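You operate a simulated robot arm through the tools that you are given. There is no shell and no other tool.

Carry out the task below with a simulated two-armed robot. There is one attempt and no reset: what you move stays moved.

Task
Make the boom safe for a belt change; fetch the 60 grit belt.
Fine: air valve shut, regulator down to nought, isolator off; then the belt goes on the end of the steel ledge.

It is judged by the outcome, as a careful person would: the job done as asked, and still so three seconds after it is handed in. It fails if anything else is knocked over, pushed out of place, dropped, spilled or broken.

Robot
Two 6-joint arms with two-finger grippers on one trunk, on a base that moves. Base frame: it is fixed to the floor where the robot stands at the start and does not move with it; the origin is under the middle of the robot, x ahead of it, y to its left, z up. Readings come in m, degrees, newtons and seconds.
The left shoulder is at the start at [0.07, 0.148, 1.467], the right one opposite. With the tool pointing down near the work surface each hand reaches from about 0.4 to 0.68 m from the robot's upright axis, wherever it stands, measured 20 degrees to its own side. Places, roughly: blue air valve [-2.5, 1.7, 0.9]; blue belt, brown belt, green belt [-5, 2.5, 0.5]; blue chock [-2.3, 2.4, 0.8]; boom [-1.8, 4.4, 2.8]; end of the steel ledge [-2.3, 4.5, 0.8]; orange brake lever [-2.4, 4.3, 0.9]; red chock [-2.2, 3.2, 0.8]; red isolator [-2.4, 4.2, 0.9]; regulator knob [-2.6, 1.9, 0.9]. Payload 2.45 kg a hand.
Tool frame (each hand has its own): the origin (TCP) lies between the finger pads and is the grasp point; the fingertips stand 0.03 m ahead of it; z points along the fingers, y is the line along which they close. The gripper opens to 0.106 m; its body begins 0.079 m behind the TCP.
Orientation is that of the tool frame in the base frame, as [roll, pitch, yaw] about the fixed x, y, z axes, in that order (R = Rz(yaw) Ry(pitch) Rx(roll)). With the fingers straight down and closing along the base's y, the tool's x points along the base's -x, its y along +y and its z along -z.

Tools
- The arms move only by the tool play_rows. It takes "left_series", "right_series" or both (then of equal length, played together; a hand with none holds still); each is a list that holds one entry, the list of rows, each a list of 7 numbers: the finger opening in cm, from 0 to 10.6, then the shift along the base's x, y, z in units of 500 mm (1.0 is 500 mm), then the turn, a rotation vector about the base's x, y, z in units of 180 degrees (1.0 is 180 degrees). In form: [[[claw, tx, ty, tz, ax, ay, az], ...]]. A call has 1 to 20 rows; each row is the pose to reach, as a shift and turn from the pose commanded when the call began. A call with a number of a shift or a turn outside -1 to 1 is refused whole. A row lasts 0.2 s, in which the tool goes at most 0.05 m and 8.6 degrees; a call with a longer step from one row to the next is refused whole, and so is a gripper value outside its range. A pose out of reach is approached as far as the arm can. The call stops where the force on the tool passes 60 N (or 10 N more than at its start, if that is more) or the arm is blocked; 0.2 s more then pass. Each finger travels about 0.072 m/s and halts on what it meets, pressing with about 32 N; the grip force reading is that of the motor and also rises with nothing between the fingers. The clock runs only during rows and for 0.2 s after the last one: add rows that repeat a pose to give the fingers time. The reply holds the time, the measured pose of the TCP, the force on the tool along the base axes, the opening and the grip force, in the units named above and with some noise, with the torque about the TCP (base axes, N m) and any sound that the robot's microphone picked up.
- Cameras (640 x 400 px; columns grow to the right, rows downward): "scene" is now at [0.1354, 0.0043, 1.6897]; the picture's right is [0.05, -1.00, 0.00], its down [-0.66, -0.03, -0.75] and it looks along [0.75, 0.04, -0.66] (base axes); focal length 285 px, centre (320, 200). "left" rides on the left gripper at [0.076, 0.002, -0.106] in its tool frame; the picture's right is [-0.02, 1.00, 0.00], its down [-0.78, -0.02, -0.62] and it looks along [-0.62, -0.01, 0.78] (tool axes); focal length 247 px, centre (320, 200). "right" rides on the right gripper at [0.076, -0.002, -0.106] in its tool frame; the picture's right is [0.02, 1.00, 0.00], its down [-0.78, 0.02, -0.62] and it looks along [-0.62, 0.01, 0.78] (tool axes); focal length 247 px, centre (320, 200). There is no depth. A picture from a camera that has moved, and an enlarged one, comes with that camera's place and axes in the base frame and with its lens.
- snapshot(camera): a new picture of that camera. The clock stands still meanwhile.
- lift_body(by): slides the trunk up (or, below 0, down) by that many m; the arms and the scene camera ride with it, the base frame stays. It gives what a move gives, with no picture.
- drive_base(legs): drives the robot by 1 to 6 legs, each [ahead, left, turn to the left] in m, m and degrees, along the robot's own axes; the way and the turn of a leg run together, so that a leg with both is an arc; at most 1.5 m and 180 degrees a leg. The arms and the cameras ride along, it lands a little off, and it stops where it bumps. It gives what a move gives.
- turn_head(pan, tilt): turns the head with the scene camera to pan (to the left, within 86 degrees either way) and tilt (down, from -29 to 69), counted from straight ahead of the robot. It gives what a move gives.
- close_up(camera, box): a new picture of the part [left, top, right, bottom] of that camera's present view, enlarged. The clock stands still meanwhile.
- job_done(): hands the job in; it is judged then, once.

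Places have to be worked out from the pictures, the camera data and where the tool is seen. Open the grippers and draw the arms clear of the work before you hand the job in, unless the task says otherwise.

The tools are called after ">>>" by a JSON object that holds its "fn" and its "kwargs". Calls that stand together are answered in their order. play_rows: Moves the arms, as the interface text tells. Its arguments: {"type":"object","properties":{"left_series":{"type":"array"},"right_series":{"type":"array"}},"required":[]} The other tools are called the same way: lift_body (by) moves the trunk up or down; drive_base (legs) drives the base; turn_head (pan, tilt) turns the head that bears the scene camera; snapshot (camera) takes a picture; close_up (camera, box) takes an enlarged picture of a part of a camera's view; job_done () hands the job in.

At the start:

```text
clock: 0.0
left_tcp_pos: [0.576, 0.1784, 1.1382]
left_tool_rot: [180.0, 0.0, -179.9]
left_force: [-0.7, 0.1, -1.0]
left_ft_torque: [0.01, 0.01, -0.02]
left_gripper_width: 0.1058
left_grip_force: 0.0
right_tcp_pos: [0.5074, -0.2123, 0.9988]
right_tool_rot: [-180.0, 0.0, -179.9]
right_force: [0.6, -0.4, 0.1]
right_ft_torque: [-0.01, -0.02, 0.01]
right_gripper_width: 0.1063
right_grip_force: 0.1
trunk travel left (down, up): [-0.94, 0.0]
robot x, y, heading: [-0.0006, -0.0009, 0.1]
head pan, tilt (commanded): [2.9, 41.6]
```

scene: 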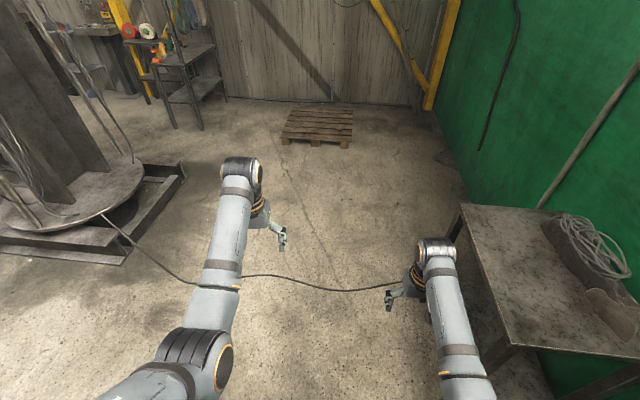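
right: 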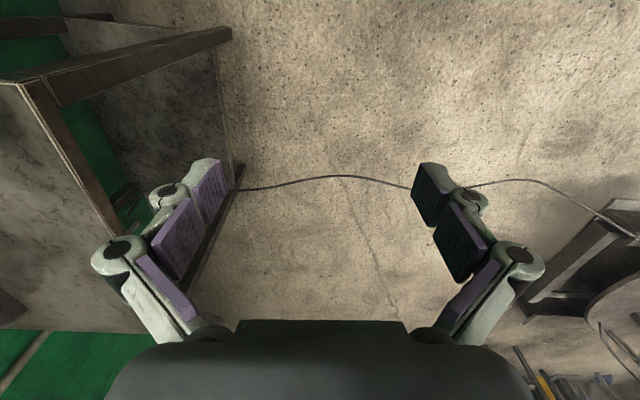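
left: 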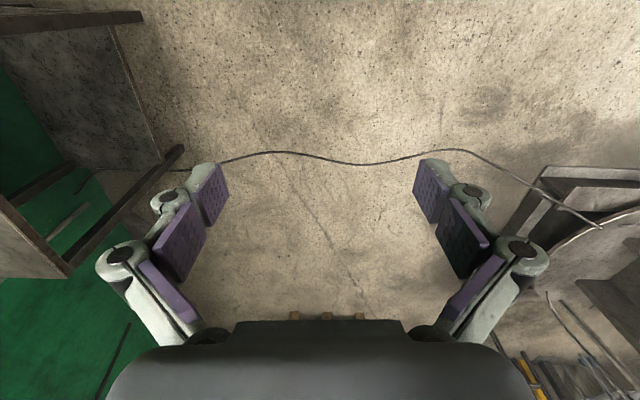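

I'm at the origin facing +x, while the work places lie behind me to the left. I'll look around with the head first.

>>> {"fn": "turn_head", "kwargs": {"pan": 80, "tilt": 20}}

>>> {"fn": "snapshot", "kwargs": {"camera": "scene"}}

```text
clock: 1.5
left_tcp_pos: [0.5764, 0.1784, 1.1388]
left_tool_rot: [-180.0, 0.0, -179.9]
left_force: [0.4, -1.0, -0.4]
left_ft_torque: [0.02, 0.0, 0.01]
left_gripper_width: 0.106
left_grip_force: 0.0
right_tcp_pos: [0.5076, -0.2114, 0.9998]
right_tool_rot: [179.9, 0.0, -180.0]
right_force: [-0.4, -1.1, 0.1]
right_ft_torque: [0.01, -0.05, -0.02]
right_gripper_width: 0.1062
right_grip_force: 0.2
trunk travel left (down, up): [-0.94, 0.0]
robot x, y, heading: [-0.0024, -0.001, -0.1]
head pan, tilt (commanded): [80.0, 20.0]
```

```text
taken
camera scene: at [0.0679, 0.0919, 1.7235], right [0.98, -0.17, 0.0], down [-0.06, -0.34, -0.94], along [0.16, 0.93, -0.34], focal length 285 px, centre (320, 200)
```

scene: 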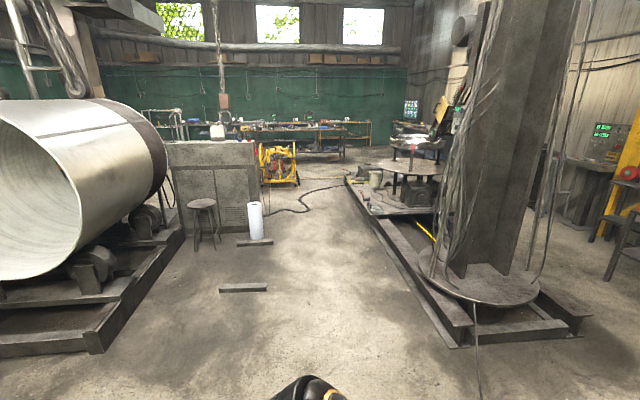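

Left of me is a large vessel on rollers and a pillar with open floor between. I'll turn the base toward the work area and look there.

>>> {"fn": "drive_base", "kwargs": {"legs": [[0, 0, 120]]}}

>>> {"fn": "turn_head", "kwargs": {"pan": 0, "tilt": 20}}

>>> {"fn": "snapshot", "kwargs": {"camera": "scene"}}

```text
clock: 6.9
left_tcp_pos: [-0.4463, 0.4067, 1.1382]
left_tool_rot: [179.9, 0.0, -59.5]
left_force: [-0.1, 0.1, -0.6]
left_ft_torque: [0.0, -0.02, -0.03]
left_gripper_width: 0.1058
left_grip_force: 0.0
right_tcp_pos: [-0.0749, 0.5454, 0.9991]
right_tool_rot: [180.0, 0.0, -59.5]
right_force: [1.3, 0.0, 0.3]
right_ft_torque: [-0.01, 0.0, -0.01]
right_gripper_width: 0.1061
right_grip_force: 0.0
trunk travel left (down, up): [-0.94, 0.0]
robot x, y, heading: [-0.0003, -0.0001, 120.4]
head pan, tilt (commanded): [80.0, 20.0]
```

```text
clock: 8.4
left_tcp_pos: [-0.4464, 0.4058, 1.1393]
left_tool_rot: [180.0, 0.1, -59.4]
left_force: [-0.4, -0.1, -0.1]
left_ft_torque: [-0.01, 0.02, -0.01]
left_gripper_width: 0.106
left_grip_force: 0.0
right_tcp_pos: [-0.0758, 0.5454, 1.0]
right_tool_rot: [180.0, 0.1, -59.5]
right_force: [-0.2, 0.8, 0.1]
right_ft_torque: [0.0, 0.03, 0.0]
right_gripper_width: 0.106
right_grip_force: 0.1
trunk travel left (down, up): [-0.94, 0.0]
robot x, y, heading: [0.0031, -0.0027, 120.3]
head pan, tilt (commanded): [0.0, 20.0]
```

```text
taken
camera scene: at [-0.0716, 0.1238, 1.7235], right [0.86, 0.51, 0.0], down [0.17, -0.29, -0.94], along [-0.48, 0.81, -0.34], focal length 285 px, centre (320, 200)
```

scene: 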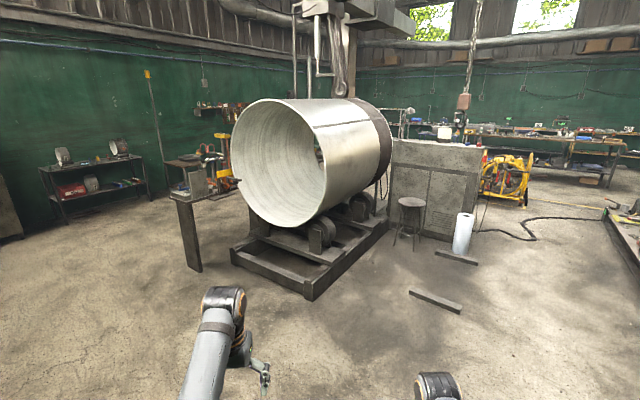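

The panel left of the vessel matches the valve/regulator place, and the cart at the back left matches the belts. Let me zoom on both.

>>> {"fn": "close_up", "kwargs": {"camera": "scene", "box": [30, 120, 160, 210]}}

>>> {"fn": "close_up", "kwargs": {"camera": "scene", "box": [150, 90, 280, 280]}}

>>> {"fn": "close_up", "kwargs": {"camera": "scene", "box": [200, 0, 520, 200]}}

```text
4.44 times, centred on (95, 165) of scene
camera zoom: at [-0.0716, 0.1238, 1.7235], right [0.86, 0.51, 0.0], down [0.17, -0.29, -0.94], along [-0.48, 0.81, -0.34], focal length 1268 px, centre (1320, 356)
```

zoom: 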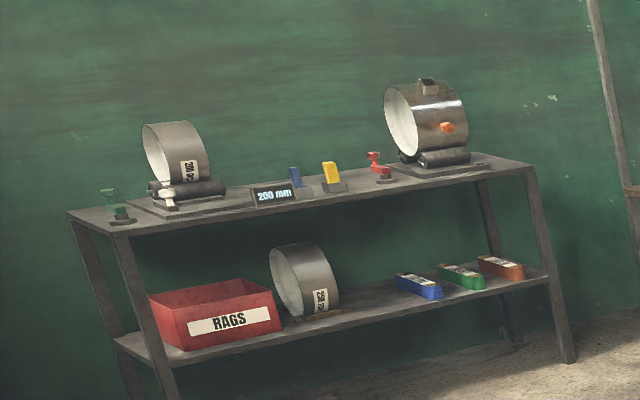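

```text
2.11 times, centred on (215, 185) of scene
camera zoom: at [-0.0716, 0.1238, 1.7235], right [0.86, 0.51, 0.0], down [0.17, -0.29, -0.94], along [-0.48, 0.81, -0.34], focal length 601 px, centre (541, 232)
```

zoom: 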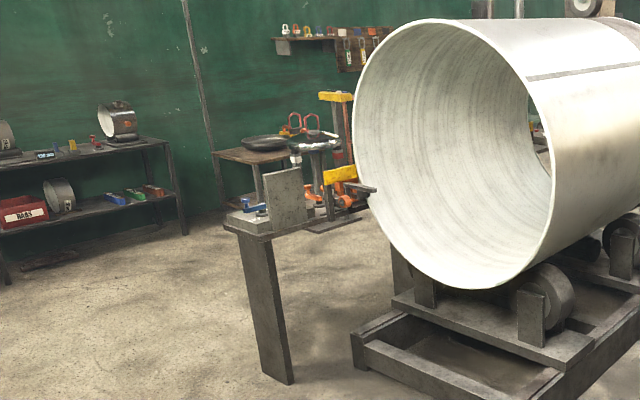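

```text
2.00 times, centred on (360, 100) of scene
camera zoom: at [-0.0716, 0.1238, 1.7235], right [0.86, 0.51, 0.0], down [0.17, -0.29, -0.94], along [-0.48, 0.81, -0.34], focal length 571 px, centre (240, 400)
```

zoom: 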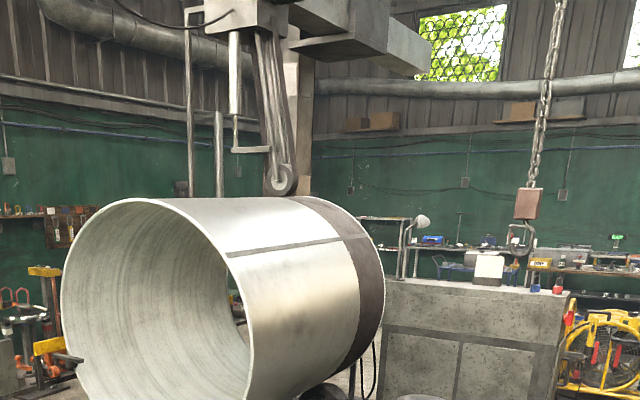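

The lower shelf holds three labelled belts (blue, green, brown); the air panel is on the near end of the ledge west of the vessel. I'll turn further left and look before driving.

>>> {"fn": "drive_base", "kwargs": {"legs": [[0, 0, 45]]}}

>>> {"fn": "snapshot", "kwargs": {"camera": "scene"}}

```text
clock: 10.9
left_tcp_pos: [-0.6022, -0.0211, 1.1389]
left_tool_rot: [180.0, 0.0, -14.9]
left_force: [0.1, 0.0, 1.1]
left_ft_torque: [-0.01, 0.01, 0.02]
left_gripper_width: 0.1061
left_grip_force: 0.0
right_tcp_pos: [-0.4369, 0.3361, 1.0001]
right_tool_rot: [180.0, 0.1, -15.0]
right_force: [0.6, 0.3, 0.4]
right_ft_torque: [-0.02, 0.02, 0.02]
right_gripper_width: 0.1062
right_grip_force: 0.0
trunk travel left (down, up): [-0.94, 0.0]
robot x, y, heading: [0.0017, 0.0016, 165.0]
head pan, tilt (commanded): [0.0, 20.0]
```

```text
taken
camera scene: at [-0.1371, 0.0381, 1.7235], right [0.26, 0.97, 0.0], down [0.33, -0.09, -0.94], along [-0.91, 0.24, -0.34], focal length 285 px, centre (320, 200)
```

scene: 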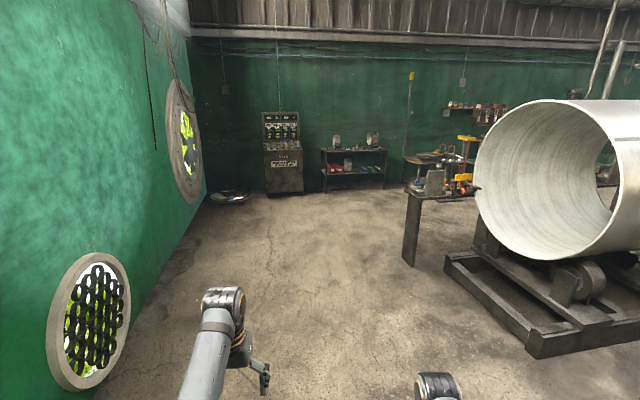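

The floor ahead is open. I'll drive west along the aisle toward the panel's near end.

>>> {"fn": "drive_base", "kwargs": {"legs": [[1.5, 0, 0], [1.5, 0, 0], [0, 0, -90]]}}

>>> {"fn": "turn_head", "kwargs": {"pan": 0, "tilt": 30}}

>>> {"fn": "snapshot", "kwargs": {"camera": "scene"}}

```text
clock: 29.0
left_tcp_pos: [-2.8101, 1.4421, 1.14]
left_tool_rot: [180.0, 0.1, -109.6]
left_force: [0.3, 0.1, -0.1]
left_ft_torque: [-0.05, -0.01, 0.01]
left_gripper_width: 0.1061
left_grip_force: 0.0
right_tcp_pos: [-2.4643, 1.2482, 0.9998]
right_tool_rot: [179.9, 0.0, -109.5]
right_force: [1.1, 0.4, 0.5]
right_ft_torque: [0.02, 0.04, 0.02]
right_gripper_width: 0.1057
right_grip_force: 0.1
trunk travel left (down, up): [-0.94, 0.0]
robot x, y, heading: [-2.8332, 0.8399, 70.4]
head pan, tilt (commanded): [0.0, 20.0]
```

```text
clock: 29.7
left_tcp_pos: [-2.8081, 1.4414, 1.1378]
left_tool_rot: [180.0, 0.0, -109.4]
left_force: [-0.5, -1.2, -0.5]
left_ft_torque: [0.0, 0.01, 0.01]
left_gripper_width: 0.1062
left_grip_force: 0.1
right_tcp_pos: [-2.4641, 1.2479, 1.0]
right_tool_rot: [-180.0, 0.0, -109.5]
right_force: [0.4, 0.3, 0.4]
right_ft_torque: [0.0, 0.01, -0.01]
right_gripper_width: 0.1062
right_grip_force: 0.0
trunk travel left (down, up): [-0.94, 0.0]
robot x, y, heading: [-2.83, 0.8416, 70.6]
head pan, tilt (commanded): [0.0, 30.0]
```

```text
taken
camera scene: at [-2.7843, 0.9723, 1.7075], right [0.94, -0.33, 0.0], down [-0.17, -0.47, -0.87], along [0.29, 0.82, -0.5], focal length 285 px, centre (320, 200)
```

scene: 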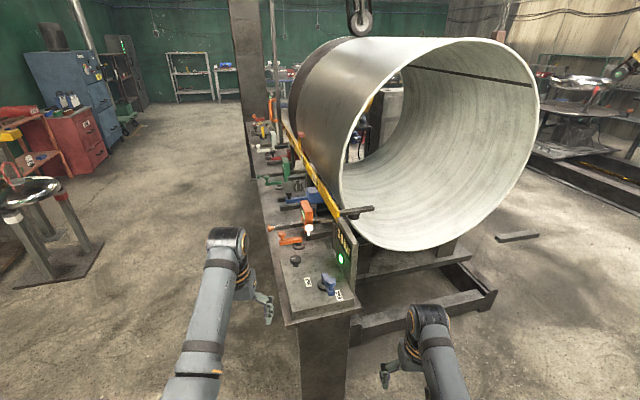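

>>> {"fn": "close_up", "kwargs": {"camera": "scene", "box": [240, 170, 400, 330]}}

>>> {"fn": "close_up", "kwargs": {"camera": "scene", "box": [235, 80, 355, 200]}}

```text
2.50 times, centred on (320, 250) of scene
camera zoom: at [-2.7843, 0.9723, 1.7075], right [0.94, -0.33, 0.0], down [-0.17, -0.47, -0.87], along [0.29, 0.82, -0.5], focal length 713 px, centre (320, 75)
```

zoom: 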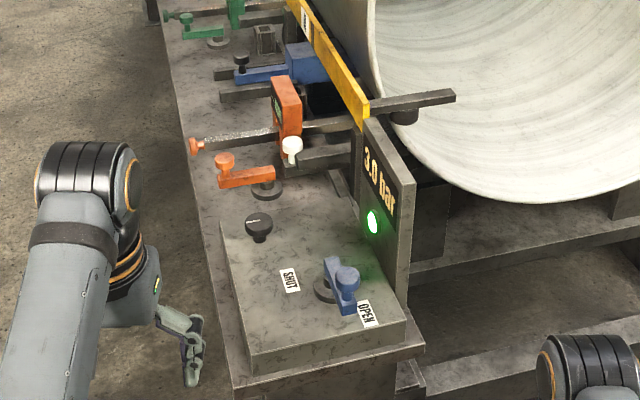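

```text
3.33 times, centred on (295, 140) of scene
camera zoom: at [-2.7843, 0.9723, 1.7075], right [0.94, -0.33, 0.0], down [-0.17, -0.47, -0.87], along [0.29, 0.82, -0.5], focal length 951 px, centre (403, 400)
```

zoom: 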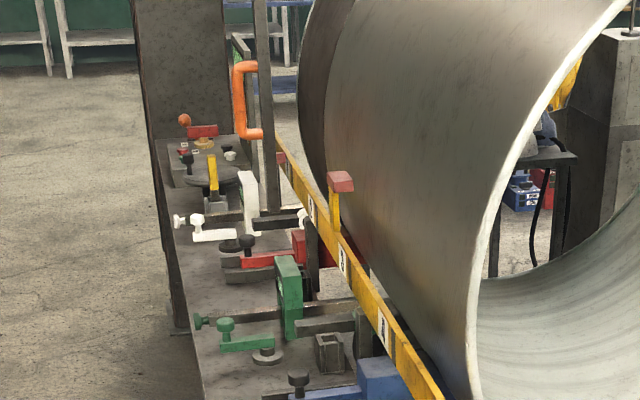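

The near end of the ledge carries the air panel: blue valve (OPEN/SHUT labels), black regulator knob and a 3.0 bar display; the isolator pedestal is at the far end. I'll look to the left to check the aisle west of the ledge before driving into it.

>>> {"fn": "turn_head", "kwargs": {"pan": 45, "tilt": 30}}

>>> {"fn": "snapshot", "kwargs": {"camera": "scene"}}

```text
clock: 30.8
left_tcp_pos: [-2.8081, 1.4429, 1.1387]
left_tool_rot: [-180.0, -0.1, -109.6]
left_force: [-0.7, 0.3, 0.5]
left_ft_torque: [0.04, -0.01, -0.04]
left_gripper_width: 0.1059
left_grip_force: 0.0
right_tcp_pos: [-2.4649, 1.2484, 0.9994]
right_tool_rot: [-179.9, 0.0, -109.6]
right_force: [0.9, 0.0, 0.2]
right_ft_torque: [0.0, 0.0, 0.0]
right_gripper_width: 0.1059
right_grip_force: 0.1
trunk travel left (down, up): [-0.94, 0.0]
robot x, y, heading: [-2.8286, 0.8394, 70.5]
head pan, tilt (commanded): [45.0, 30.0]
```

```text
taken
camera scene: at [-2.8534, 0.9687, 1.7075], right [0.9, 0.43, 0.0], down [0.22, -0.45, -0.87], along [-0.37, 0.78, -0.5], focal length 285 px, centre (320, 200)
```

scene: 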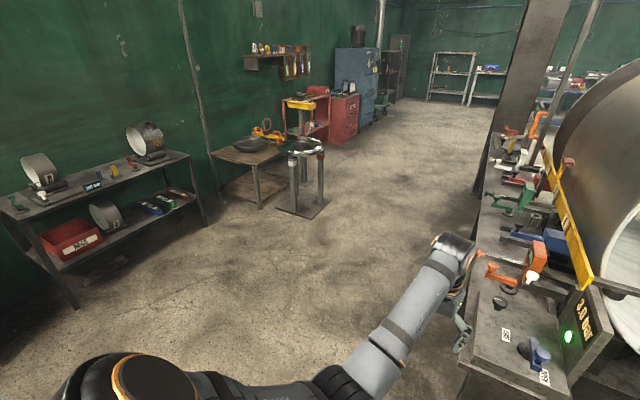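

The aisle is wide. I'll face the ledge from the west: turn to heading 0, back off, then slide left alongside the panel.

>>> {"fn": "drive_base", "kwargs": {"legs": [[0, 0, -70.5], [-0.7, 0, 0], [0, 1.1, 0]]}}

>>> {"fn": "turn_head", "kwargs": {"pan": 0, "tilt": 35}}

>>> {"fn": "snapshot", "kwargs": {"camera": "scene"}}

```text
clock: 43.0
left_tcp_pos: [-2.9626, 2.108, 1.1388]
left_tool_rot: [-179.9, 0.0, 179.8]
left_force: [0.5, -0.4, -0.3]
left_ft_torque: [-0.01, 0.0, 0.0]
left_gripper_width: 0.106
left_grip_force: 0.0
right_tcp_pos: [-3.0331, 1.7176, 1.0008]
right_tool_rot: [180.0, 0.0, 179.9]
right_force: [-0.1, 0.3, -0.2]
right_ft_torque: [0.02, -0.01, -0.03]
right_gripper_width: 0.1059
right_grip_force: 0.0
trunk travel left (down, up): [-0.94, 0.0]
robot x, y, heading: [-3.5427, 1.9307, -0.1]
head pan, tilt (commanded): [45.0, 30.0]
```

```text
clock: 44.1
left_tcp_pos: [-2.9633, 2.1085, 1.1391]
left_tool_rot: [-179.9, 0.0, 179.9]
left_force: [-0.3, 0.1, 0.8]
left_ft_torque: [0.0, -0.05, 0.03]
left_gripper_width: 0.1057
left_grip_force: 0.1
right_tcp_pos: [-3.0331, 1.7191, 1.0001]
right_tool_rot: [179.9, -0.1, 180.0]
right_force: [-0.2, 0.0, -1.2]
right_ft_torque: [-0.02, 0.03, -0.04]
right_gripper_width: 0.106
right_grip_force: 0.2
trunk travel left (down, up): [-0.94, 0.0]
robot x, y, heading: [-3.5397, 1.9313, 0.2]
head pan, tilt (commanded): [0.0, 35.0]
```

```text
taken
camera scene: at [-3.4006, 1.9307, 1.6997], right [0.0, -1.0, 0.0], down [-0.57, 0.0, -0.82], along [0.82, 0.0, -0.57], focal length 285 px, centre (320, 200)
```

scene: 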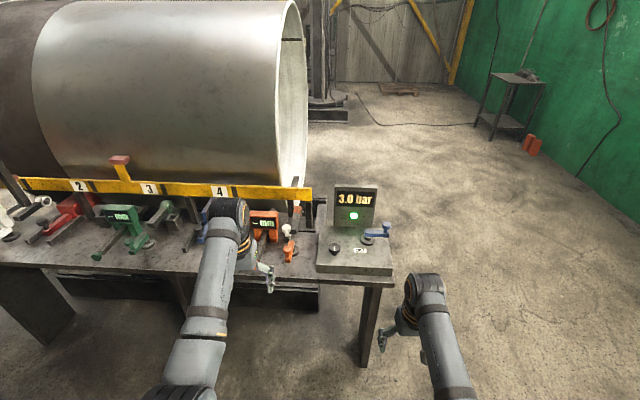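

>>> {"fn": "close_up", "kwargs": {"camera": "scene", "box": [300, 175, 420, 295]}}

>>> {"fn": "close_up", "kwargs": {"camera": "scene", "box": [0, 140, 330, 300]}}

```text
3.33 times, centred on (360, 235) of scene
camera zoom: at [-3.4006, 1.9307, 1.6997], right [0.0, -1.0, 0.0], down [-0.57, 0.0, -0.82], along [0.82, 0.0, -0.57], focal length 951 px, centre (187, 83)
```

zoom: 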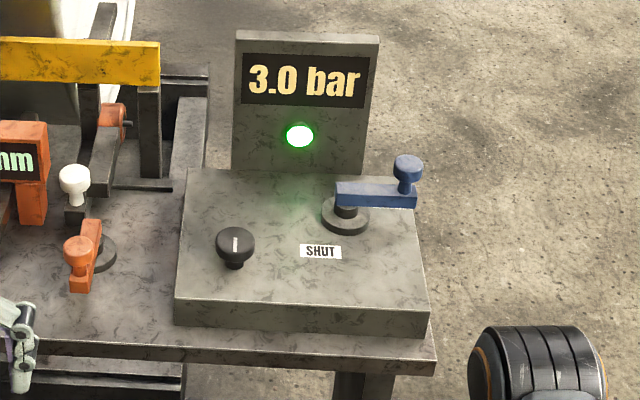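

```text
1.94 times, centred on (165, 220) of scene
camera zoom: at [-3.4006, 1.9307, 1.6997], right [0.0, -1.0, 0.0], down [-0.57, 0.0, -0.82], along [0.82, 0.0, -0.57], focal length 553 px, centre (621, 161)
```

zoom: 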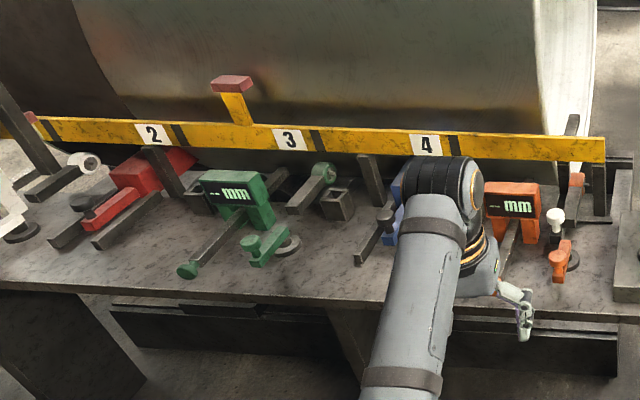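

The blue valve handle points toward −y (OPEN); SHUT is on the −x side. I'll raise the right hand and pull back the left so that I can close in safely.

>>> {"fn": "play_rows", "kwargs": {"right_series": [[[10.6, 0, 0, 0.09, 0, 0, 0], [10.6, 0, 0, 0.18, 0, 0, 0], [10.6, 0, 0, 0.27, 0, 0, 0], [10.6, 0, 0, 0.3, 0, 0, 0]]], "left_series": [[[10.6, -0.06, 0, 0.06, 0, 0, 0], [10.6, -0.12, 0.02, 0.12, 0, 0, 0], [10.6, -0.18, 0.04, 0.18, 0, 0, 0], [10.6, -0.22, 0.06, 0.2, 0, 0, 0]]]}}

```text
clock: 45.1
left_tcp_pos: [-2.9714, 2.1116, 1.136]
left_tool_rot: [180.0, -0.1, 180.0]
left_force: [0.1, -0.7, 0.0]
left_ft_torque: [-0.03, 0.03, -0.01]
left_gripper_width: 0.106
left_grip_force: 0.0
left hand out of reach, approached as far as the arm can: row 1, 2, 3, 4
right_tcp_pos: [-3.0127, 1.7204, 1.1045]
right_tool_rot: [180.0, 0.0, 179.9]
right_force: [0.5, 0.0, -0.1]
right_ft_torque: [-0.01, 0.0, -0.02]
right_gripper_width: 0.1061
right_grip_force: 0.1
right hand out of reach, approached as far as the arm can: row 3, 4
trunk travel left (down, up): [-0.94, 0.0]
robot x, y, heading: [-3.5392, 1.9295, 0.3]
head pan, tilt (commanded): [0.0, 35.0]
```

The arms are at their ceiling with the tool down, but 1.10 m clears everything on the panel (plate top about 1.07). I'll drive ahead slowly and then look with the right wrist camera.

>>> {"fn": "drive_base", "kwargs": {"legs": [[0.36, 0, 0]]}}

>>> {"fn": "snapshot", "kwargs": {"camera": "right"}}

>>> {"fn": "snapshot", "kwargs": {"camera": "scene"}}

```text
clock: 47.4
left_tcp_pos: [-2.6152, 2.111, 1.1368]
left_tool_rot: [179.9, 0.1, 179.8]
left_force: [-0.1, 0.1, -0.7]
left_ft_torque: [0.0, -0.03, -0.02]
left_gripper_width: 0.1061
left_grip_force: 0.1
right_tcp_pos: [-2.6578, 1.7198, 1.1056]
right_tool_rot: [180.0, 0.2, 180.0]
right_force: [-0.2, 0.0, 0.3]
right_ft_torque: [0.0, -0.04, -0.02]
right_gripper_width: 0.106
right_grip_force: 0.1
trunk travel left (down, up): [-0.94, 0.0]
robot x, y, heading: [-3.1865, 1.9328, -0.4]
head pan, tilt (commanded): [0.0, 35.0]
```

```text
taken
camera right: at [-2.7344, 1.7188, 1.2114], right [-0.02, 1.0, 0.0], down [0.78, 0.02, 0.62], along [0.62, 0.01, -0.78], focal length 247 px, centre (320, 200)
```

right: 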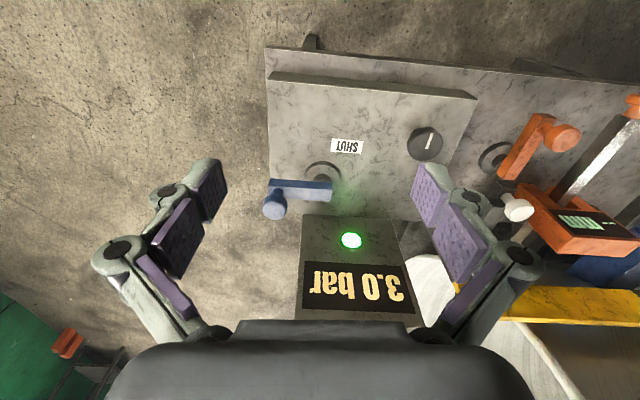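

```text
taken
camera scene: at [-3.0462, 1.9304, 1.7], right [0.0, -1.0, 0.0], down [-0.57, 0.0, -0.82], along [0.82, 0.0, -0.57], focal length 285 px, centre (320, 200)
```

scene: 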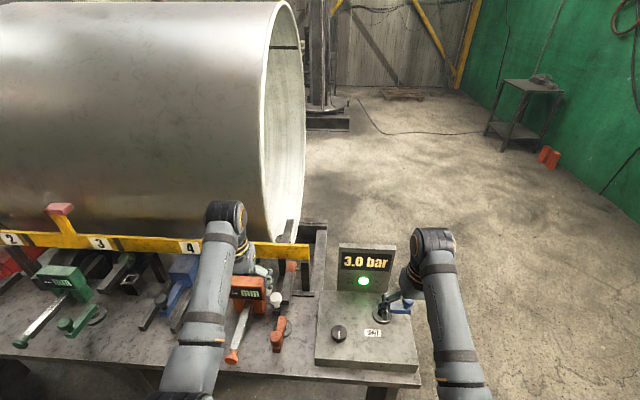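

The wrist camera shows the valve crank, knob, SHUT label and display well. I'll take enlarged pictures from both cameras to triangulate the knob and pivot.

>>> {"fn": "close_up", "kwargs": {"camera": "right", "box": [230, 90, 470, 240]}}

>>> {"fn": "close_up", "kwargs": {"camera": "scene", "box": [310, 230, 430, 380]}}

```text
2.67 times, centred on (350, 165) of right
camera zoom: at [-2.7344, 1.7188, 1.2114], right [-0.02, 1.0, 0.0], down [0.78, 0.02, 0.62], along [0.62, 0.01, -0.78], focal length 659 px, centre (240, 293)
```

zoom: 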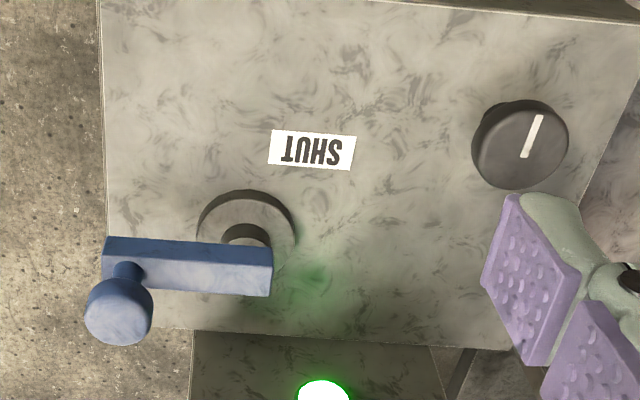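

```text
2.67 times, centred on (370, 305) of scene
camera zoom: at [-3.0462, 1.9304, 1.7], right [0.0, -1.0, 0.0], down [-0.57, 0.0, -0.82], along [0.82, 0.0, -0.57], focal length 761 px, centre (187, -80)
```

zoom: 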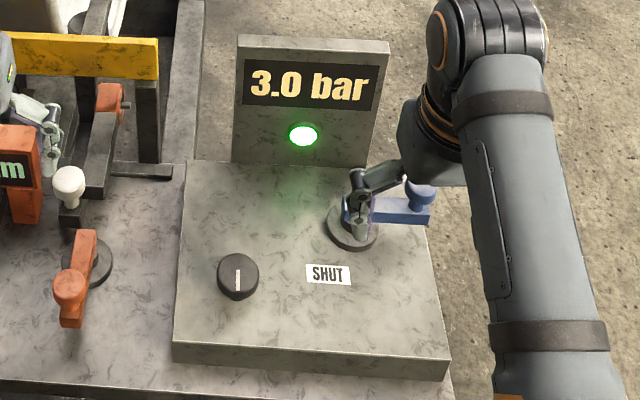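

Triangulation puts the panel top at z≈0.86, the valve pivot near (-2.511, 1.725) and its knob head near (-2.509, 1.660, 0.947). That is a bit beyond tool-down reach, so I'll edge forward 9 cm.

>>> {"fn": "drive_base", "kwargs": {"legs": [[0.09, 0, 0]]}}

>>> {"fn": "play_rows", "kwargs": {"right_series": [[[7, 0, 0, 0, 0, 0, 0], [7, 0, 0, 0, 0, 0, 0]]]}}

```text
clock: 48.5
left_tcp_pos: [-2.5309, 2.1118, 1.1396]
left_tool_rot: [-180.0, 0.2, -179.9]
left_force: [-0.5, -0.9, -0.1]
left_ft_torque: [0.02, -0.03, 0.01]
left_gripper_width: 0.1058
left_grip_force: 0.0
right_tcp_pos: [-2.5722, 1.7199, 1.1066]
right_tool_rot: [-180.0, 0.3, -180.0]
right_force: [-1.0, -0.3, 0.6]
right_ft_torque: [0.01, -0.06, -0.01]
right_gripper_width: 0.1061
right_grip_force: 0.0
trunk travel left (down, up): [-0.94, 0.0]
robot x, y, heading: [-3.0935, 1.9338, 0.0]
head pan, tilt (commanded): [0.0, 35.0]
```

```text
clock: 49.1
left_tcp_pos: [-2.5266, 2.112, 1.1369]
left_tool_rot: [179.9, 0.2, 180.0]
left_force: [-0.7, 0.6, 0.2]
left_ft_torque: [0.01, -0.03, 0.01]
left_gripper_width: 0.1059
left_grip_force: 0.0
right_tcp_pos: [-2.5703, 1.7198, 1.105]
right_tool_rot: [180.0, 0.3, -179.9]
right_force: [-0.2, -0.8, 0.9]
right_ft_torque: [-0.02, -0.05, -0.02]
right_gripper_width: 0.0702
right_grip_force: 0.1
trunk travel left (down, up): [-0.94, 0.0]
robot x, y, heading: [-3.0997, 1.9323, -0.2]
head pan, tilt (commanded): [0.0, 35.0]
```

The command frame follows the measured pose. I'll move the right hand above the valve knob and look from there.

>>> {"fn": "play_rows", "kwargs": {"right_series": [[[7, 0.04, -0.04, -0.03, 0, 0, 0], [7, 0.08, -0.08, -0.06, 0, 0, 0], [7, 0.12, -0.12, -0.09, 0, 0, 0], [7, 0.12, -0.12, -0.09, 0, 0, 0]]]}}

>>> {"fn": "snapshot", "kwargs": {"camera": "right"}}

>>> {"fn": "close_up", "kwargs": {"camera": "scene", "box": [300, 230, 480, 400]}}

```text
clock: 50.1
left_tcp_pos: [-2.5256, 2.1112, 1.136]
left_tool_rot: [180.0, 0.0, -180.0]
left_force: [0.8, 0.4, 0.3]
left_ft_torque: [-0.02, -0.01, 0.01]
left_gripper_width: 0.1058
left_grip_force: 0.1
right_tcp_pos: [-2.5048, 1.6603, 1.0584]
right_tool_rot: [179.9, 0.1, -180.0]
right_force: [-0.1, 0.2, -0.3]
right_ft_torque: [0.02, -0.01, -0.02]
right_gripper_width: 0.0696
right_grip_force: 0.1
trunk travel left (down, up): [-0.94, 0.0]
robot x, y, heading: [-3.0948, 1.9318, 0.1]
head pan, tilt (commanded): [0.0, 35.0]
```

```text
taken
camera right: at [-2.5821, 1.6594, 1.1651], right [-0.02, 1.0, 0.0], down [0.78, 0.02, 0.62], along [0.62, 0.01, -0.78], focal length 247 px, centre (320, 200)
```

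right: 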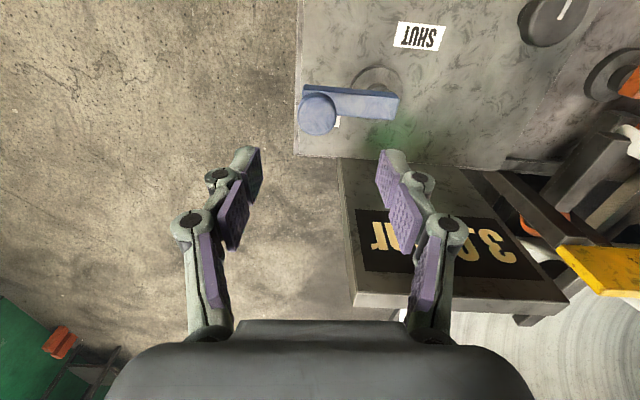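

```text
2.35 times, centred on (390, 315) of scene
camera zoom: at [-2.9549, 1.9306, 1.6997], right [0.0, -1.0, 0.0], down [-0.57, 0.0, -0.82], along [0.82, 0.0, -0.57], focal length 671 px, centre (155, -71)
```

zoom: 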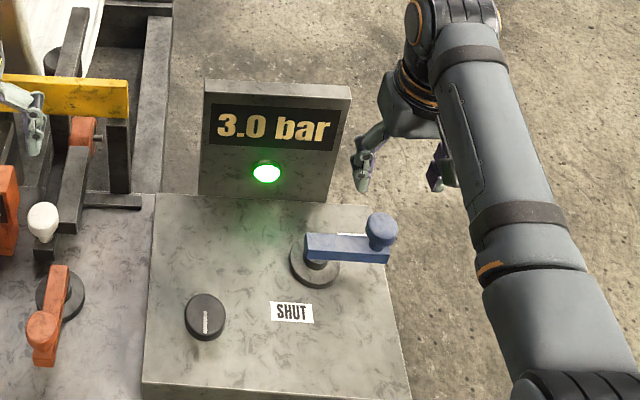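

The knob lies right under the tool axis. I'll descend to TCP z≈0.968 (tips about 2 cm over the crank bar) with the fingers straddling the knob head.

>>> {"fn": "play_rows", "kwargs": {"right_series": [[[7, -0.004, -0.002, -0.06, 0, 0, 0], [7, -0.008, -0.002, -0.12, 0, 0, 0], [7, -0.01, -0.002, -0.18, 0, 0, 0], [7, -0.01, -0.002, -0.18, 0, 0, 0]]]}}

>>> {"fn": "snapshot", "kwargs": {"camera": "right"}}

>>> {"fn": "close_up", "kwargs": {"camera": "scene", "box": [340, 270, 460, 370]}}

```text
clock: 51.1
left_tcp_pos: [-2.5252, 2.1129, 1.1357]
left_tool_rot: [180.0, 0.0, 180.0]
left_force: [0.6, -0.5, -0.4]
left_ft_torque: [-0.03, 0.03, 0.01]
left_gripper_width: 0.1058
left_grip_force: 0.1
right_tcp_pos: [-2.5119, 1.6601, 0.9687]
right_tool_rot: [179.9, 0.0, 180.0]
right_force: [0.2, -0.2, -0.5]
right_ft_torque: [0.02, -0.03, 0.02]
right_gripper_width: 0.07
right_grip_force: 0.1
trunk travel left (down, up): [-0.94, 0.0]
robot x, y, heading: [-3.0959, 1.9325, 0.1]
head pan, tilt (commanded): [0.0, 35.0]
```

```text
taken
camera right: at [-2.5896, 1.6584, 1.0752], right [-0.02, 1.0, 0.0], down [0.78, 0.02, 0.62], along [0.62, 0.01, -0.78], focal length 247 px, centre (320, 200)
```

right: 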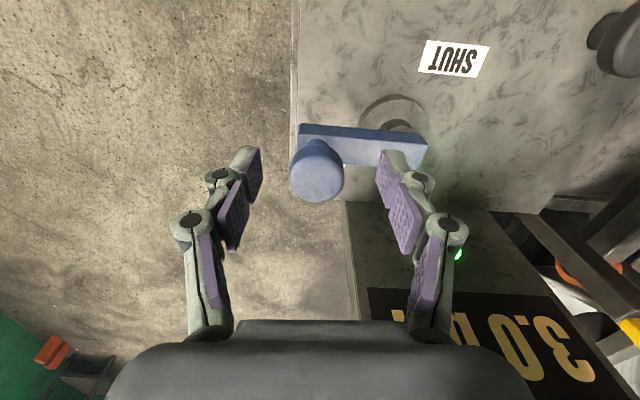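

```text
4.00 times, centred on (400, 320) of scene
camera zoom: at [-2.9552, 1.9303, 1.6997], right [0.0, -1.0, 0.0], down [-0.57, 0.0, -0.82], along [0.82, 0.0, -0.57], focal length 1141 px, centre (0, -280)
```

zoom: 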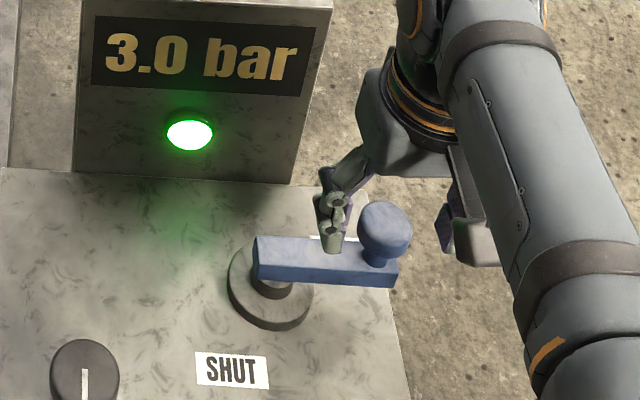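

The knob is centred between the fingers and the tips sit above the bar. I'll drop 7 mm more and close on the knob.

>>> {"fn": "play_rows", "kwargs": {"right_series": [[[7, 0.002, -0.002, -0.014, 0, 0, 0], [0, 0.002, -0.002, -0.014, 0, 0, 0], [0, 0.002, -0.002, -0.014, 0, 0, 0], [0, 0.002, -0.002, -0.014, 0, 0, 0], [0, 0.002, -0.002, -0.014, 0, 0, 0]]]}}

>>> {"fn": "snapshot", "kwargs": {"camera": "right"}}

```text
clock: 52.3
left_tcp_pos: [-2.526, 2.1114, 1.1371]
left_tool_rot: [180.0, 0.0, 179.9]
left_force: [-0.3, 0.1, 1.1]
left_ft_torque: [0.0, 0.01, 0.01]
left_gripper_width: 0.1061
left_grip_force: 0.0
right_tcp_pos: [-2.5111, 1.6587, 0.962]
right_tool_rot: [-180.0, 0.0, 179.9]
right_force: [1.0, -2.2, -0.1]
right_ft_torque: [-0.11, -0.08, -0.1]
right_gripper_width: 0.0351
right_grip_force: 45.3
trunk travel left (down, up): [-0.94, 0.0]
robot x, y, heading: [-3.093, 1.9297, 0.1]
head pan, tilt (commanded): [0.0, 35.0]
```

```text
taken
camera right: at [-2.5884, 1.6566, 1.0689], right [-0.02, 1.0, 0.0], down [0.78, 0.02, 0.62], along [0.62, 0.01, -0.78], focal length 247 px, centre (320, 200)
```

right: 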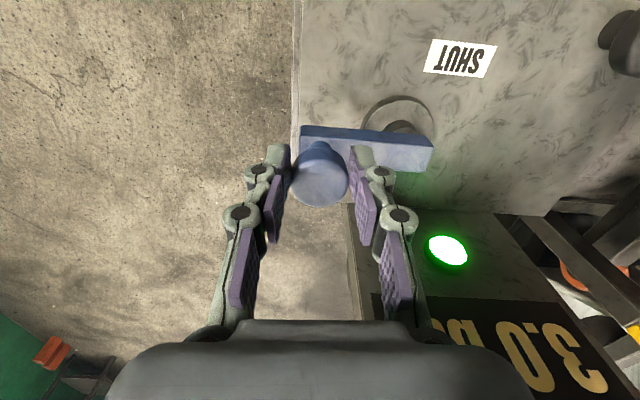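

Grip is firm on the 35 mm knob. I'll swing it clockwise (toward −x) along the arc of radius 66 mm for the first 40 degrees and watch forces.

>>> {"fn": "play_rows", "kwargs": {"right_series": [[[0, -0.0115, 0.0005, 0, 0, 0, 0], [0, -0.0229, 0.002, 0, 0, 0, 0], [0, -0.0342, 0.0045, 0, 0, 0, 0], [0, -0.0451, 0.008, 0, 0, 0, 0], [0, -0.0558, 0.0124, 0, 0, 0, 0], [0, -0.066, 0.0177, 0, 0, 0, 0], [0, -0.0757, 0.0239, 0, 0, 0, 0], [0, -0.0848, 0.0309, 0, 0, 0, 0]]]}}

>>> {"fn": "snapshot", "kwargs": {"camera": "right"}}

```text
clock: 54.1
left_tcp_pos: [-2.5283, 2.1104, 1.1383]
left_tool_rot: [179.9, 0.2, 179.9]
left_force: [0.3, 0.1, -0.3]
left_ft_torque: [0.01, -0.03, 0.02]
left_gripper_width: 0.1062
left_grip_force: 0.0
right_tcp_pos: [-2.5573, 1.6722, 0.9625]
right_tool_rot: [180.0, -0.1, 179.9]
right_force: [-9.8, -9.2, 10.2]
right_ft_torque: [-0.29, -0.48, -0.12]
right_gripper_width: 0.03
right_grip_force: 45.1
trunk travel left (down, up): [-0.94, 0.0]
robot x, y, heading: [-3.0935, 1.9292, -0.2]
head pan, tilt (commanded): [0.0, 35.0]
```

```text
taken
camera right: at [-2.6344, 1.6703, 1.069], right [-0.02, 1.0, 0.0], down [0.78, 0.02, 0.62], along [0.62, 0.01, -0.78], focal length 247 px, centre (320, 200)
```

right: 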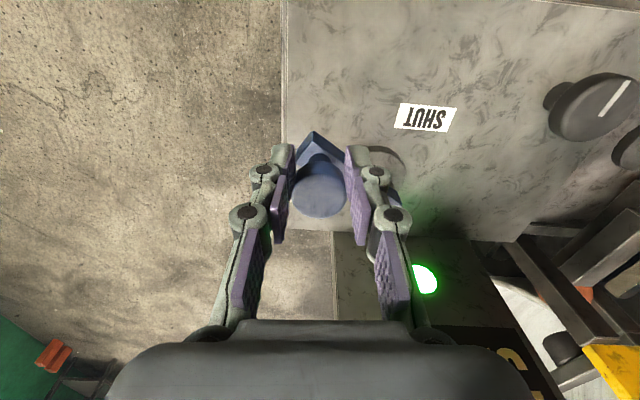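

The crank is turning but the knob slips along the pads (about 33° done, light still green). I'll open, recentre on the knob, and rotate the hand +40° so that a finger pushes it squarely.

>>> {"fn": "play_rows", "kwargs": {"right_series": [[[7, 0, 0, 0, 0, 0, 0], [7, 0, 0, 0.004, 0, 0, 0], [7, 0.006, 0, 0.004, 0, 0, 0], [7, 0.014, 0, 0.004, 0, 0, 0.044], [7, 0.02, 0, 0.004, 0, 0, 0.088], [7, 0.024, 0, 0.004, 0, 0, 0.132], [7, 0.024, 0, 0.004, 0, 0, 0.176], [7, 0.024, 0, 0.004, 0, 0, 0.22], [7, 0.024, 0, 0.004, 0, 0, 0.22]]]}}

>>> {"fn": "snapshot", "kwargs": {"camera": "right"}}

>>> {"fn": "close_up", "kwargs": {"camera": "scene", "box": [340, 270, 460, 370]}}

```text
clock: 56.1
left_tcp_pos: [-2.5259, 2.1115, 1.1362]
left_tool_rot: [-180.0, 0.0, -180.0]
left_force: [0.1, 0.4, -0.4]
left_ft_torque: [0.05, -0.01, -0.04]
left_gripper_width: 0.1061
left_grip_force: 0.1
right_tcp_pos: [-2.542, 1.6746, 0.9632]
right_tool_rot: [179.9, 0.1, -140.4]
right_force: [0.0, -0.9, 0.6]
right_ft_torque: [0.01, 0.01, -0.01]
right_gripper_width: 0.07
right_grip_force: 0.0
trunk travel left (down, up): [-0.94, 0.0]
robot x, y, heading: [-3.0958, 1.928, -0.1]
head pan, tilt (commanded): [0.0, 35.0]
```

```text
taken
camera right: at [-2.6002, 1.6238, 1.0703], right [-0.65, 0.76, 0.0], down [0.59, 0.51, 0.62], along [0.47, 0.41, -0.78], focal length 247 px, centre (320, 200)
```

right: 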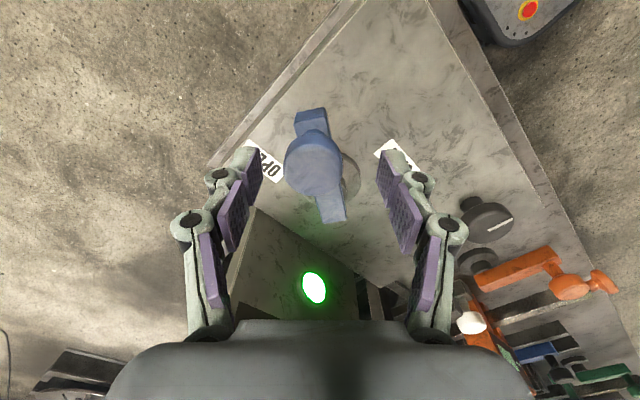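

```text
4.00 times, centred on (400, 320) of scene
camera zoom: at [-2.9554, 1.9303, 1.6997], right [0.0, -1.0, 0.0], down [-0.57, 0.0, -0.82], along [0.82, 0.0, -0.57], focal length 1141 px, centre (0, -280)
```

zoom: 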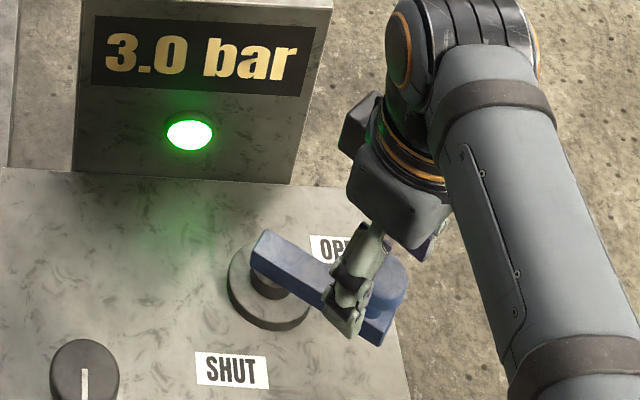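

Now the fingers straddle the crank squarely. I'll close and continue the arc clockwise to about 90°, turning the hand with it; force limit will stop it at the end stop.

>>> {"fn": "play_rows", "kwargs": {"right_series": [[[0, 0, -0.004, -0.004, 0, 0, 0], [0, 0, -0.004, -0.004, 0, 0, 0], [0, 0, -0.004, -0.004, 0, 0, 0], [0, 0, -0.004, -0.004, 0, 0, 0], [0, -0.0112, 0.0033, -0.004, 0, 0, -0.025], [0, -0.0216, 0.0117, -0.004, 0, 0, -0.05], [0, -0.0311, 0.0212, -0.004, 0, 0, -0.075], [0, -0.0396, 0.0316, -0.004, 0, 0, -0.1], [0, -0.0468, 0.0428, -0.004, 0, 0, -0.125], [0, -0.0529, 0.0548, -0.004, 0, 0, -0.15], [0, -0.0577, 0.0673, -0.004, 0, 0, -0.175], [0, -0.0612, 0.0802, -0.004, 0, 0, -0.2], [0, -0.0633, 0.0935, -0.004, 0, 0, -0.225], [0, -0.064, 0.1068, -0.004, 0, 0, -0.25]]]}}

>>> {"fn": "snapshot", "kwargs": {"camera": "right"}}

>>> {"fn": "close_up", "kwargs": {"camera": "scene", "box": [340, 270, 460, 370]}}

```text
clock: 59.1
left_tcp_pos: [-2.5233, 2.1112, 1.1349]
left_tool_rot: [-179.9, 0.0, 179.9]
left_force: [0.4, -0.5, 0.9]
left_ft_torque: [-0.02, 0.01, -0.01]
left_gripper_width: 0.106
left_grip_force: 0.0
right_tcp_pos: [-2.5704, 1.726, 0.9627]
right_tool_rot: [-180.0, 0.3, 174.4]
right_force: [21.8, -4.7, 19.8]
right_ft_torque: [-0.48, -0.46, -0.22]
right_gripper_width: 0.035
right_grip_force: 45.3
trunk travel left (down, up): [-0.94, 0.0]
robot x, y, heading: [-3.098, 1.9295, 0.3]
head pan, tilt (commanded): [0.0, 35.0]
```

```text
taken
camera right: at [-2.6477, 1.7321, 1.0684], right [0.08, 1.0, 0.0], down [0.78, -0.06, 0.63], along [0.62, -0.05, -0.78], focal length 247 px, centre (320, 200)
```

right: 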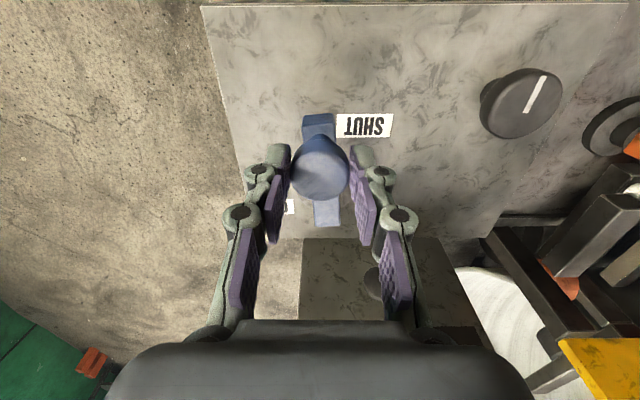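

```text
4.00 times, centred on (400, 320) of scene
camera zoom: at [-2.9528, 1.9303, 1.6996], right [0.0, -1.0, 0.0], down [-0.57, 0.0, -0.82], along [0.82, 0.0, -0.57], focal length 1141 px, centre (0, -280)
```

zoom: 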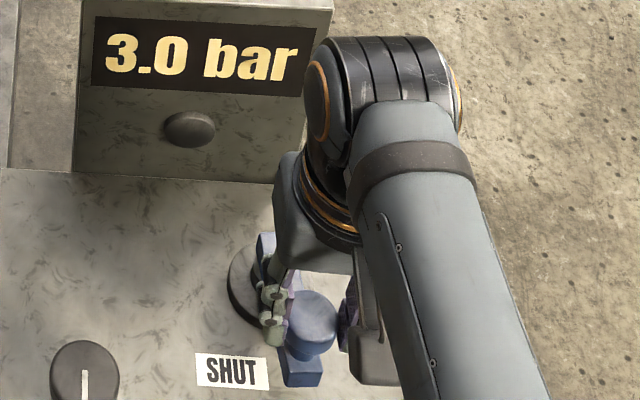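

The lamp has gone out and the crank stands beside SHUT at −x. I'll nudge it a few mm further (+y) to be sure it is against its stop, relieving the radial load.

>>> {"fn": "play_rows", "kwargs": {"right_series": [[[0, 0.006, 0.005, 0, 0, 0, 0], [0, 0.01, 0.01, 0, 0, 0, 0], [0, 0.01, 0.014, 0, 0, 0, 0]]]}}

>>> {"fn": "snapshot", "kwargs": {"camera": "right"}}

```text
clock: 59.9
left_tcp_pos: [-2.5269, 2.1097, 1.1383]
left_tool_rot: [179.9, 0.1, 179.8]
left_force: [0.3, 0.1, 0.1]
left_ft_torque: [-0.01, 0.03, 0.0]
left_gripper_width: 0.1061
left_grip_force: 0.0
right_tcp_pos: [-2.5709, 1.7319, 0.9622]
right_tool_rot: [-180.0, -0.1, 174.4]
right_force: [2.2, -10.2, 17.6]
right_ft_torque: [-0.8, -0.24, -0.19]
right_gripper_width: 0.0346
right_grip_force: 45.2
trunk travel left (down, up): [-0.94, 0.0]
robot x, y, heading: [-3.0975, 1.933, 0.2]
head pan, tilt (commanded): [0.0, 35.0]
```

```text
taken
camera right: at [-2.6482, 1.7381, 1.0685], right [0.07, 1.0, 0.0], down [0.78, -0.06, 0.62], along [0.62, -0.05, -0.78], focal length 247 px, centre (320, 200)
```

right: 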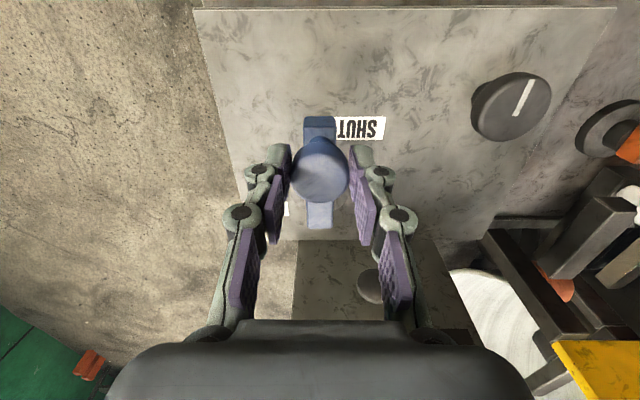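

It still yields a little; I'll push another 10 mm along the arc to find the stop.

>>> {"fn": "play_rows", "kwargs": {"right_series": [[[0, 0, 0.008, 0, 0, 0, 0], [0, 0.002, 0.016, 0, 0, 0, -0.02], [0, 0.003, 0.024, 0, 0, 0, -0.03], [0, 0.003, 0.024, 0, 0, 0, -0.03]]]}}

>>> {"fn": "snapshot", "kwargs": {"camera": "right"}}

```text
clock: 60.9
left_tcp_pos: [-2.5275, 2.1028, 1.1385]
left_tool_rot: [179.7, 0.1, 180.0]
left_force: [-0.8, 0.2, 0.2]
left_ft_torque: [0.01, 0.01, 0.0]
left_gripper_width: 0.106
left_grip_force: 0.0
right_tcp_pos: [-2.572, 1.733, 0.9623]
right_tool_rot: [-179.5, 0.2, 169.0]
right_force: [-4.2, -43.4, 11.5]
right_ft_torque: [-1.0, 0.57, 0.11]
right_gripper_width: 0.0349
right_grip_force: 45.4
trunk travel left (down, up): [-0.94, 0.0]
robot x, y, heading: [-3.0957, 1.9309, 0.0]
head pan, tilt (commanded): [0.0, 35.0]
```

```text
taken
camera right: at [-2.6459, 1.7477, 1.068], right [0.17, 0.99, -0.01], down [0.77, -0.13, 0.62], along [0.61, -0.11, -0.78], focal length 247 px, centre (320, 200)
```

right: 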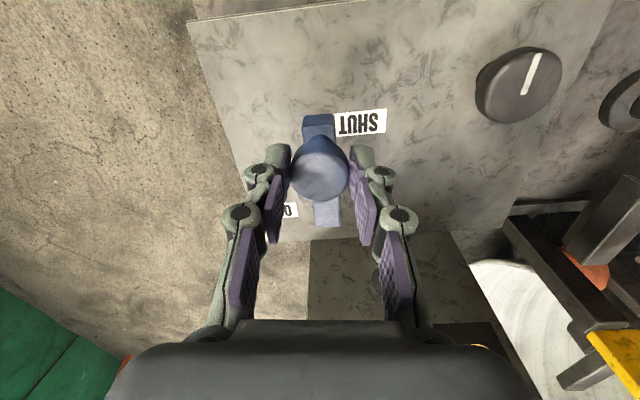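

Force rose to 43 N with no further motion, so the valve is hard against its SHUT stop. I'll relax, open, and lift clear.

>>> {"fn": "play_rows", "kwargs": {"right_series": [[[0, 0, -0.02, 0, 0, 0, 0], [7, 0, -0.02, 0, 0, 0, 0], [7, 0, -0.02, 0, 0, 0, 0], [7, 0, -0.02, 0, 0, 0, 0], [7, 0, -0.02, 0.08, 0, 0, 0.03], [7, 0, -0.02, 0.16, 0, 0, 0.06], [7, 0, -0.02, 0.22, 0, 0, 0.06]]]}}

>>> {"fn": "snapshot", "kwargs": {"camera": "right"}}

>>> {"fn": "close_up", "kwargs": {"camera": "scene", "box": [300, 250, 460, 400]}}

```text
clock: 62.5
left_tcp_pos: [-2.5261, 2.1113, 1.1352]
left_tool_rot: [-180.0, 0.0, 179.9]
left_force: [0.8, -0.1, 0.3]
left_ft_torque: [-0.01, -0.02, 0.0]
left_gripper_width: 0.106
left_grip_force: 0.1
right_tcp_pos: [-2.5677, 1.7355, 1.0726]
right_tool_rot: [-179.9, 0.0, 180.0]
right_force: [-0.4, -0.7, -0.2]
right_ft_torque: [0.02, 0.0, 0.02]
right_gripper_width: 0.07
right_grip_force: 0.0
trunk travel left (down, up): [-0.94, 0.0]
robot x, y, heading: [-3.0948, 1.9266, -0.2]
head pan, tilt (commanded): [0.0, 35.0]
```

```text
taken
camera right: at [-2.6448, 1.7344, 1.1796], right [-0.02, 1.0, 0.0], down [0.78, 0.02, 0.62], along [0.62, 0.01, -0.78], focal length 247 px, centre (320, 200)
```

right: 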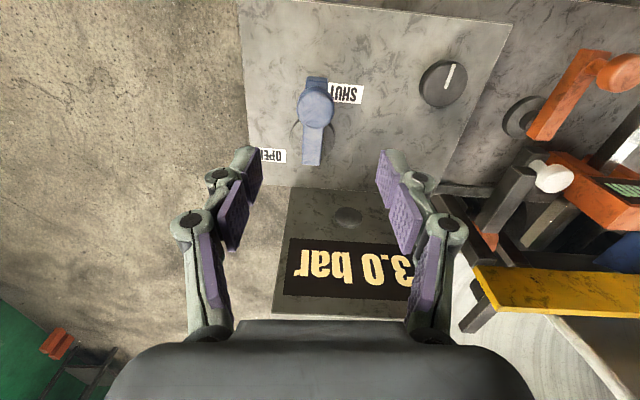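

```text
2.67 times, centred on (380, 325) of scene
camera zoom: at [-2.9553, 1.9301, 1.6997], right [0.0, -1.0, 0.0], down [-0.57, 0.0, -0.82], along [0.82, 0.0, -0.57], focal length 761 px, centre (160, -133)
```

zoom: 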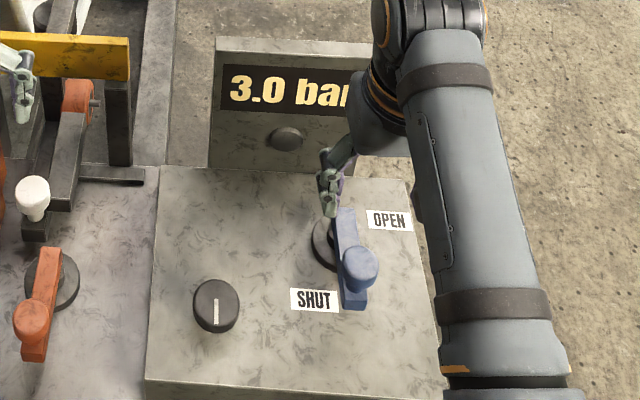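

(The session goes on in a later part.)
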